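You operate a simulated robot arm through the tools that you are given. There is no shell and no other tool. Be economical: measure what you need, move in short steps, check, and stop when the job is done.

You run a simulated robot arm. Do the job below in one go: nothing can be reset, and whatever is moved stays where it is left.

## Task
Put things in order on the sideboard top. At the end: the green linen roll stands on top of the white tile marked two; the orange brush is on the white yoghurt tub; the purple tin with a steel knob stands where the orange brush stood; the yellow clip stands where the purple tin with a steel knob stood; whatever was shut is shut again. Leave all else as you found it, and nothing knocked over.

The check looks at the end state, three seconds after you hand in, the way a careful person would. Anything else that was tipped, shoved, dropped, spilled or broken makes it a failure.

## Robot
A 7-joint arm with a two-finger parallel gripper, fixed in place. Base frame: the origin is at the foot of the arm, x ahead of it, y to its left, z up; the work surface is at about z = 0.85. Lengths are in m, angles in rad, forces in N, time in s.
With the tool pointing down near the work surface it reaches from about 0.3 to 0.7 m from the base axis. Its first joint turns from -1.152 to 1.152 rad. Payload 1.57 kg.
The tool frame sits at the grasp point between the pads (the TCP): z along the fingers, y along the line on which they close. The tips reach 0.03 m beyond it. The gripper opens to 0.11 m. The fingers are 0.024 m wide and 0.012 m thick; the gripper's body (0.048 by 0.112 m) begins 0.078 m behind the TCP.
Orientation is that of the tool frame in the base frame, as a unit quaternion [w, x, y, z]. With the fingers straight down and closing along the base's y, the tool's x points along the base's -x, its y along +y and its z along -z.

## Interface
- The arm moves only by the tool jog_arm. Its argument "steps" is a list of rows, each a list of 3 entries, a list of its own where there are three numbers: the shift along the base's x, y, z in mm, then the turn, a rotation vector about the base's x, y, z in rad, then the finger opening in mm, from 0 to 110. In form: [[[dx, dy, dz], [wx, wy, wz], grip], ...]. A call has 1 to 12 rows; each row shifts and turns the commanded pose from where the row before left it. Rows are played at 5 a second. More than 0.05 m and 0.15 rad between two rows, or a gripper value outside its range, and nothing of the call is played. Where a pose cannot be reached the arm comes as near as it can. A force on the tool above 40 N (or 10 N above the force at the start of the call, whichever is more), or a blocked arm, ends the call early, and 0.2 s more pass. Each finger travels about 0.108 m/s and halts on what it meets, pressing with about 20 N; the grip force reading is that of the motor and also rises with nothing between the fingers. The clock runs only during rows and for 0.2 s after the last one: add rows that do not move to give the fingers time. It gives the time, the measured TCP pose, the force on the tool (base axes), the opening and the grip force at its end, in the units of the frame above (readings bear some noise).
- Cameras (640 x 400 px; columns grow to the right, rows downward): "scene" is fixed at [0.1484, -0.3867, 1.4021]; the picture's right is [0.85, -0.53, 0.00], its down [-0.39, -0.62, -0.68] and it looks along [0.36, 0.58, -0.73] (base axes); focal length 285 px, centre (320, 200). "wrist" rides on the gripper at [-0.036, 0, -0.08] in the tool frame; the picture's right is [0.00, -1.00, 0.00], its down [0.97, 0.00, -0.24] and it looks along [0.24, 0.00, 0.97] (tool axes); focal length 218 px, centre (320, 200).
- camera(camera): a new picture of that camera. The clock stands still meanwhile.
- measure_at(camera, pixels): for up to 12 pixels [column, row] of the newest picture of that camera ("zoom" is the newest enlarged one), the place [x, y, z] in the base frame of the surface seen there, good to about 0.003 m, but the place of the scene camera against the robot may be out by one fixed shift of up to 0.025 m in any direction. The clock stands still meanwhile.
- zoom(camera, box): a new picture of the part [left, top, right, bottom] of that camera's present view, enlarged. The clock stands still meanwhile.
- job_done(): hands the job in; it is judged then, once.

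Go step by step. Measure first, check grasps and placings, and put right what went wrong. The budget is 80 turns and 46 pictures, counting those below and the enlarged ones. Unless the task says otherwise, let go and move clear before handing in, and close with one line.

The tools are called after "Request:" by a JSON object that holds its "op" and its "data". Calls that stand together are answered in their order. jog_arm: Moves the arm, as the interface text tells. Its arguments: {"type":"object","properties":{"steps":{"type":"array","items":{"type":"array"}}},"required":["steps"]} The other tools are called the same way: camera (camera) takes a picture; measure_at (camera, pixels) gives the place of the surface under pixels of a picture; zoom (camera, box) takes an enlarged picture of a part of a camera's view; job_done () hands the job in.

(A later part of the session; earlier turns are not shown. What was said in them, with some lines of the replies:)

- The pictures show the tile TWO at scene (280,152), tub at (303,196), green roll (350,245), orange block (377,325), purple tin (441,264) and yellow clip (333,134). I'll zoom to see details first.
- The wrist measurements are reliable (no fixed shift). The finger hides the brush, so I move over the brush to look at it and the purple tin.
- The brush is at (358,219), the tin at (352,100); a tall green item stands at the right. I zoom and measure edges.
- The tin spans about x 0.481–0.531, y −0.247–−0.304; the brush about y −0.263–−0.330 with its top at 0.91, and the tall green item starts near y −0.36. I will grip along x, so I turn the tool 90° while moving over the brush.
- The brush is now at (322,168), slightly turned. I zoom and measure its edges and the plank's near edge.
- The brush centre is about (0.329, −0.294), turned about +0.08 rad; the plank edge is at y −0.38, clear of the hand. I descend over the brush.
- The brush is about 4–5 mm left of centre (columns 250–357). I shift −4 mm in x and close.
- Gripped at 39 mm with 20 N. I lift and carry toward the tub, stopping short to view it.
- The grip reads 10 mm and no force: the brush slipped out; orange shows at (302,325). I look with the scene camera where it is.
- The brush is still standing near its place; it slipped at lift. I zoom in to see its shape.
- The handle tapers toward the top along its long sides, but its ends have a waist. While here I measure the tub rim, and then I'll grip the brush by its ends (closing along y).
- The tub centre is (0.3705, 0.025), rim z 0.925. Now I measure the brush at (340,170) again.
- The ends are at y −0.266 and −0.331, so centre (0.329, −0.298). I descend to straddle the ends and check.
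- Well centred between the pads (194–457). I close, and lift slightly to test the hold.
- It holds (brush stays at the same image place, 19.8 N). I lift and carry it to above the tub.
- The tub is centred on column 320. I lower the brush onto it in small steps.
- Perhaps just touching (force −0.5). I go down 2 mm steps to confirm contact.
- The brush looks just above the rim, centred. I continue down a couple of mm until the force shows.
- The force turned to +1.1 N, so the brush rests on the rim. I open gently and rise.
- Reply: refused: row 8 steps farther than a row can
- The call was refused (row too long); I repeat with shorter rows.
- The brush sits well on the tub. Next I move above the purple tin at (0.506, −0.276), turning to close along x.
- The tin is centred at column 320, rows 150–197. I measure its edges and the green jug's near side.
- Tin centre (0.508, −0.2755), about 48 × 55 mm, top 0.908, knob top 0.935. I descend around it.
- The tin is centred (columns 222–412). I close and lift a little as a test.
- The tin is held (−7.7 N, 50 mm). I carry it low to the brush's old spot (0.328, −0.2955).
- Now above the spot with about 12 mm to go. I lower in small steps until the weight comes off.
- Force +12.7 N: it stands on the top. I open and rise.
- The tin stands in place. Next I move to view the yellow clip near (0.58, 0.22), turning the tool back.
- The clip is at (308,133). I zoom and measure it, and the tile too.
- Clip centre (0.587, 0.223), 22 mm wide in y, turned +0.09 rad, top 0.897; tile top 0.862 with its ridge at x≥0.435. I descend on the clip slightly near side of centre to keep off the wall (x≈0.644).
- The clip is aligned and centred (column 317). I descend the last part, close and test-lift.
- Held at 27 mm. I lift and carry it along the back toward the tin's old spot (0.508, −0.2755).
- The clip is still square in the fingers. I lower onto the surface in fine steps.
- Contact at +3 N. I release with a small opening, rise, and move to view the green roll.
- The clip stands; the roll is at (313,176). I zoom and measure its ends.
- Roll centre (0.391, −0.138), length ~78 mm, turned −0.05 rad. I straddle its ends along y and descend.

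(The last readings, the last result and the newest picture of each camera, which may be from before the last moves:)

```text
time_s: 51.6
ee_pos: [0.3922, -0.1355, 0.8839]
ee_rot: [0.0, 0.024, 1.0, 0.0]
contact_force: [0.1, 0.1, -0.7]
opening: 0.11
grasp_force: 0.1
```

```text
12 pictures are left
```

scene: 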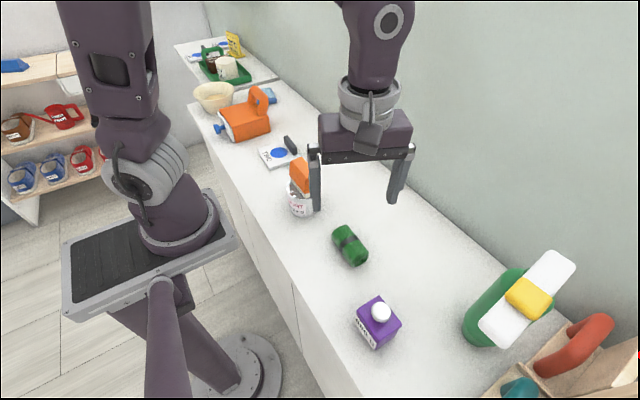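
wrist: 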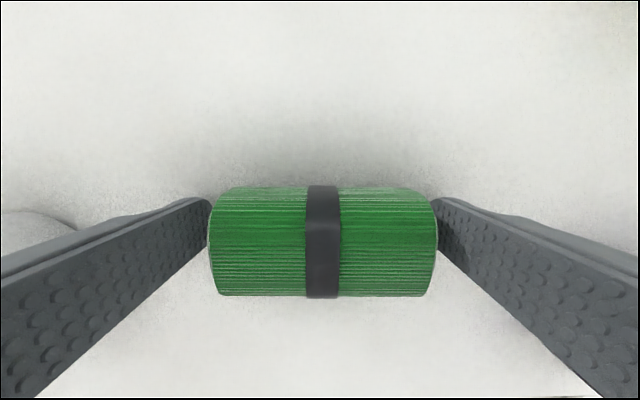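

Well centred between the fingers (208–436). I close and test-lift.

Request:
{"op": "jog_arm", "data": {"steps": [[[0, 0, 0], [0, 0, 0], 85], [[0, 0, 0], [0, 0, 0], 60], [[0, 0, 0], [0, 0, 0], 40], [[0, 0, 0], [0, 0, 0], 40], [[0, 0, 6], [0, 0, 0], 40], [[0, 0, 9], [0, 0, 0], 40], [[0, 0, 0], [0, 0, 0], 40], [[0, 0, 0], [0, 0, 0], 40]]}}

Request:
{"op": "camera", "data": {"camera": "wrist"}}

```text
time_s: 53.4
ee_pos: [0.3927, -0.1367, 0.8994]
ee_rot: [0.0, 0.024, 1.0, -0.001]
contact_force: [0.3, 0.2, -1.3]
opening: 0.0847
grasp_force: 20.0
```

```text
11 pictures are left
```

wrist: 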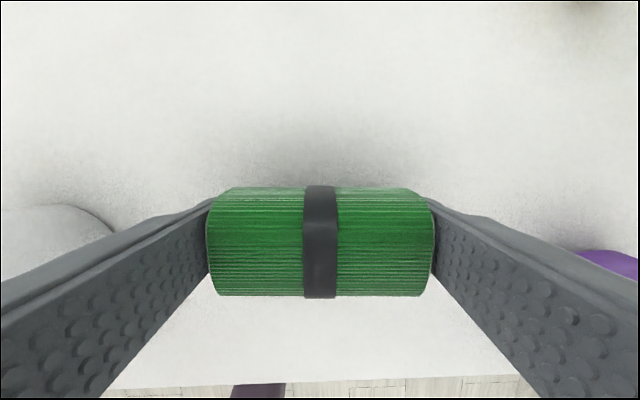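

Held at 85 mm, hanging free. I lift above the brush height and carry it over to the tile (target 0.395, 0.244).

Request:
{"op": "jog_arm", "data": {"steps": [[[0, 0, 40], [0, 0, 0], 40], [[0, 0, 45], [0, 0, 0], 40], [[0, 0, 45], [0, 0, 0], 40], [[0, 20, 35], [0, 0, 0], 40], [[0, 45, 0], [0, 0, 0], 40], [[0, 45, 0], [0, 0, 0], 40], [[0, 45, 0], [0, 0, 0], 40], [[0, 45, 0], [0, 0, 0], 40], [[0, 45, 0], [0, 0, 0], 40], [[0, 45, 0], [0, 0, 0], 40], [[0, 45, 0], [0, 0, 0], 40], [[0, 0, 0], [0, 0, 0], 40]]}}

```text
time_s: 56.0
ee_pos: [0.3944, 0.2021, 1.0688]
ee_rot: [0.0, 0.025, 1.0, 0.0]
contact_force: [-0.2, 0.3, -0.4]
opening: 0.0848
grasp_force: 19.9
```

Request:
{"op": "jog_arm", "data": {"steps": [[[0, 41, 0], [0, 0, 0], 40], [[0, 0, -40], [0, 0, 0], 40], [[0, 0, -40], [0, 0, 0], 40], [[0, 0, -40], [0, 0, 0], 40], [[0, 0, -25], [0, 0, 0], 40], [[0, 0, 0], [0, 0, 0], 40]]}}

Request:
{"op": "camera", "data": {"camera": "wrist"}}

Request:
{"op": "zoom", "data": {"camera": "scene", "box": [220, 100, 340, 200]}}

```text
time_s: 57.4
ee_pos: [0.3923, 0.2397, 0.9217]
ee_rot: [0.0, 0.024, 1.0, -0.001]
contact_force: [0.0, -0.2, -1.2]
opening: 0.085
grasp_force: 20.2
```

```text
10 pictures are left
```

wrist: 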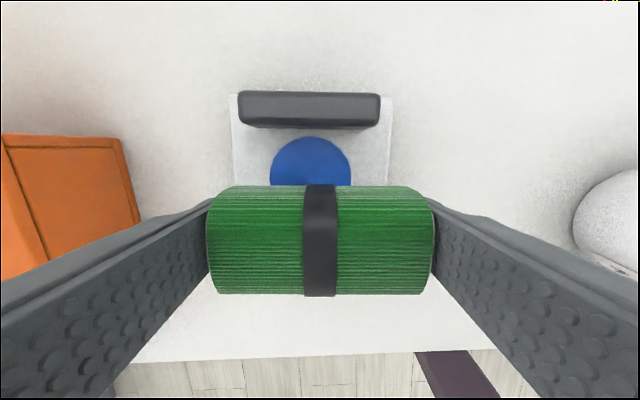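

```text
4.00 times, centred on (280, 150) of scene
```

zoom: 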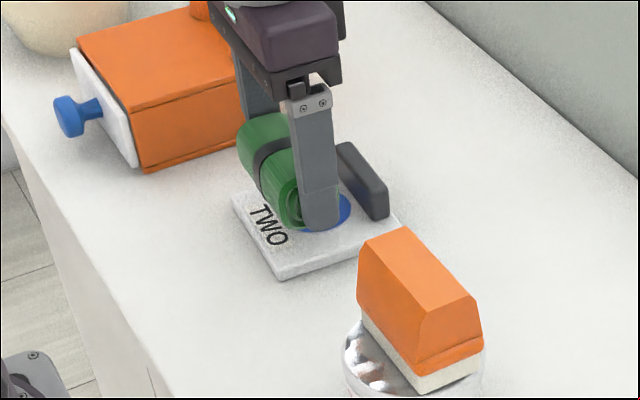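

The tile spans columns 231–392, so it lies ~5 mm to +y of the roll; I shift and lower to the tile.

Request:
{"op": "jog_arm", "data": {"steps": [[[3, 5, -8], [0, 0, 0], 40], [[0, 0, -8], [0, 0, 0], 40], [[0, 0, -4], [0, 0, 0], 40], [[0, 0, -1], [0, 0, 0], 40], [[0, 0, 0], [0, 0, 0], 40]]}}

```text
time_s: 58.6
ee_pos: [0.3961, 0.2449, 0.8997]
ee_rot: [0.001, 0.024, 1.0, 0.0]
contact_force: [0.5, -0.2, -0.9]
opening: 0.0846
grasp_force: 20.1
```

Request:
{"op": "jog_arm", "data": {"steps": [[[0, 0, -1], [0, 0, 0], 40], [[0, 0, -1], [0, 0, 0], 40], [[0, 0, 0], [0, 0, 0], 40]]}}

```text
time_s: 59.4
ee_pos: [0.3956, 0.2446, 0.8991]
ee_rot: [0.001, 0.024, 1.0, 0.0]
contact_force: [0.1, 0.0, -1.2]
opening: 0.0847
grasp_force: 20.4
```

Request:
{"op": "jog_arm", "data": {"steps": [[[0, 0, -1], [0, 0, 0], 40], [[0, 0, -1], [0, 0, 0], 40], [[0, 0, 0], [0, 0, 0], 40]]}}

```text
time_s: 60.2
ee_pos: [0.3953, 0.2456, 0.8958]
ee_rot: [0.001, 0.024, 1.0, 0.0]
contact_force: [-0.5, -0.6, 8.6]
opening: 0.0847
grasp_force: 19.9
```

Contact at +8.6 N: the roll rests on the tile. I open and rise, then check.

Request:
{"op": "jog_arm", "data": {"steps": [[[0, 0, 1], [0, 0, 0], 40], [[0, 0, 0], [0, 0, 0], 88], [[0, 0, 0], [0, 0, 0], 100], [[0, 0, 0], [0, 0, 0], 105], [[0, 0, 20], [0, 0, 0], 105], [[0, 0, 45], [0, 0, 0], 105], [[0, 0, 45], [0, 0, 0], 105], [[0, -20, 45], [0, 0, 0], 105], [[0, -40, 0], [0, 0, 0], 105], [[0, -45, 0], [0, 0, 0], 105], [[0, -45, 0], [0, 0, 0], 105], [[0, 0, 0], [0, 0, 0], 105]]}}

Request:
{"op": "camera", "data": {"camera": "wrist"}}

Request:
{"op": "camera", "data": {"camera": "scene"}}

```text
time_s: 62.8
ee_pos: [0.3963, 0.0946, 1.0525]
ee_rot: [0.0, 0.025, 1.0, 0.001]
contact_force: [0.0, -0.9, -0.5]
opening: 0.1049
grasp_force: 0.0
```

```text
8 pictures are left
```

wrist: 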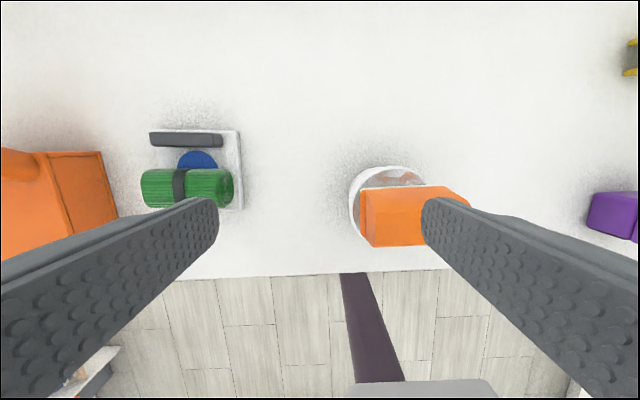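

```text
7 pictures are left
```

scene: 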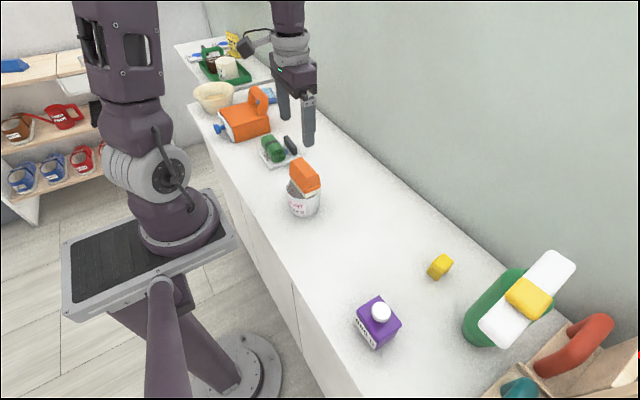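

All four look in place. I zoom on the clip/tin and on the roll/brush to verify they stand properly.

Request:
{"op": "zoom", "data": {"camera": "scene", "box": [340, 235, 480, 355]}}

Request:
{"op": "zoom", "data": {"camera": "scene", "box": [220, 110, 350, 220]}}

```text
3.33 times, centred on (410, 295) of scene
```

zoom: 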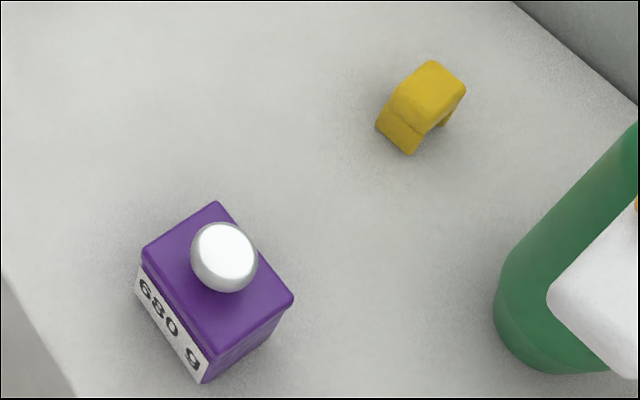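

```text
3.64 times, centred on (285, 165) of scene
```

zoom: 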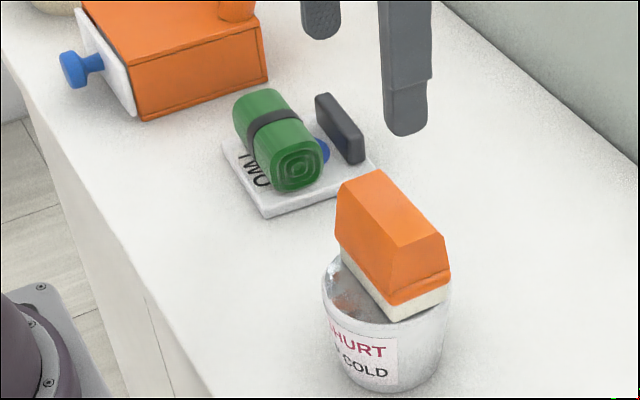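

All four items stand upright in their places: the roll on the tile, the brush level on the tub, the tin and the clip on their spots. The gripper is empty and clear and nothing was opened, so I hand in.

Request:
{"op": "job_done", "data": {}}

```text
The job is handed in.
```

I handed the job in with all four items in place. The green roll lies on tile two, the brush is on the yoghurt tub, the purple tin is where the brush was, and the yellow clip is where the tin was. The brush slipped from my first grip but stayed upright. I opened nothing, and the last pictures show nothing tipped or knocked over.
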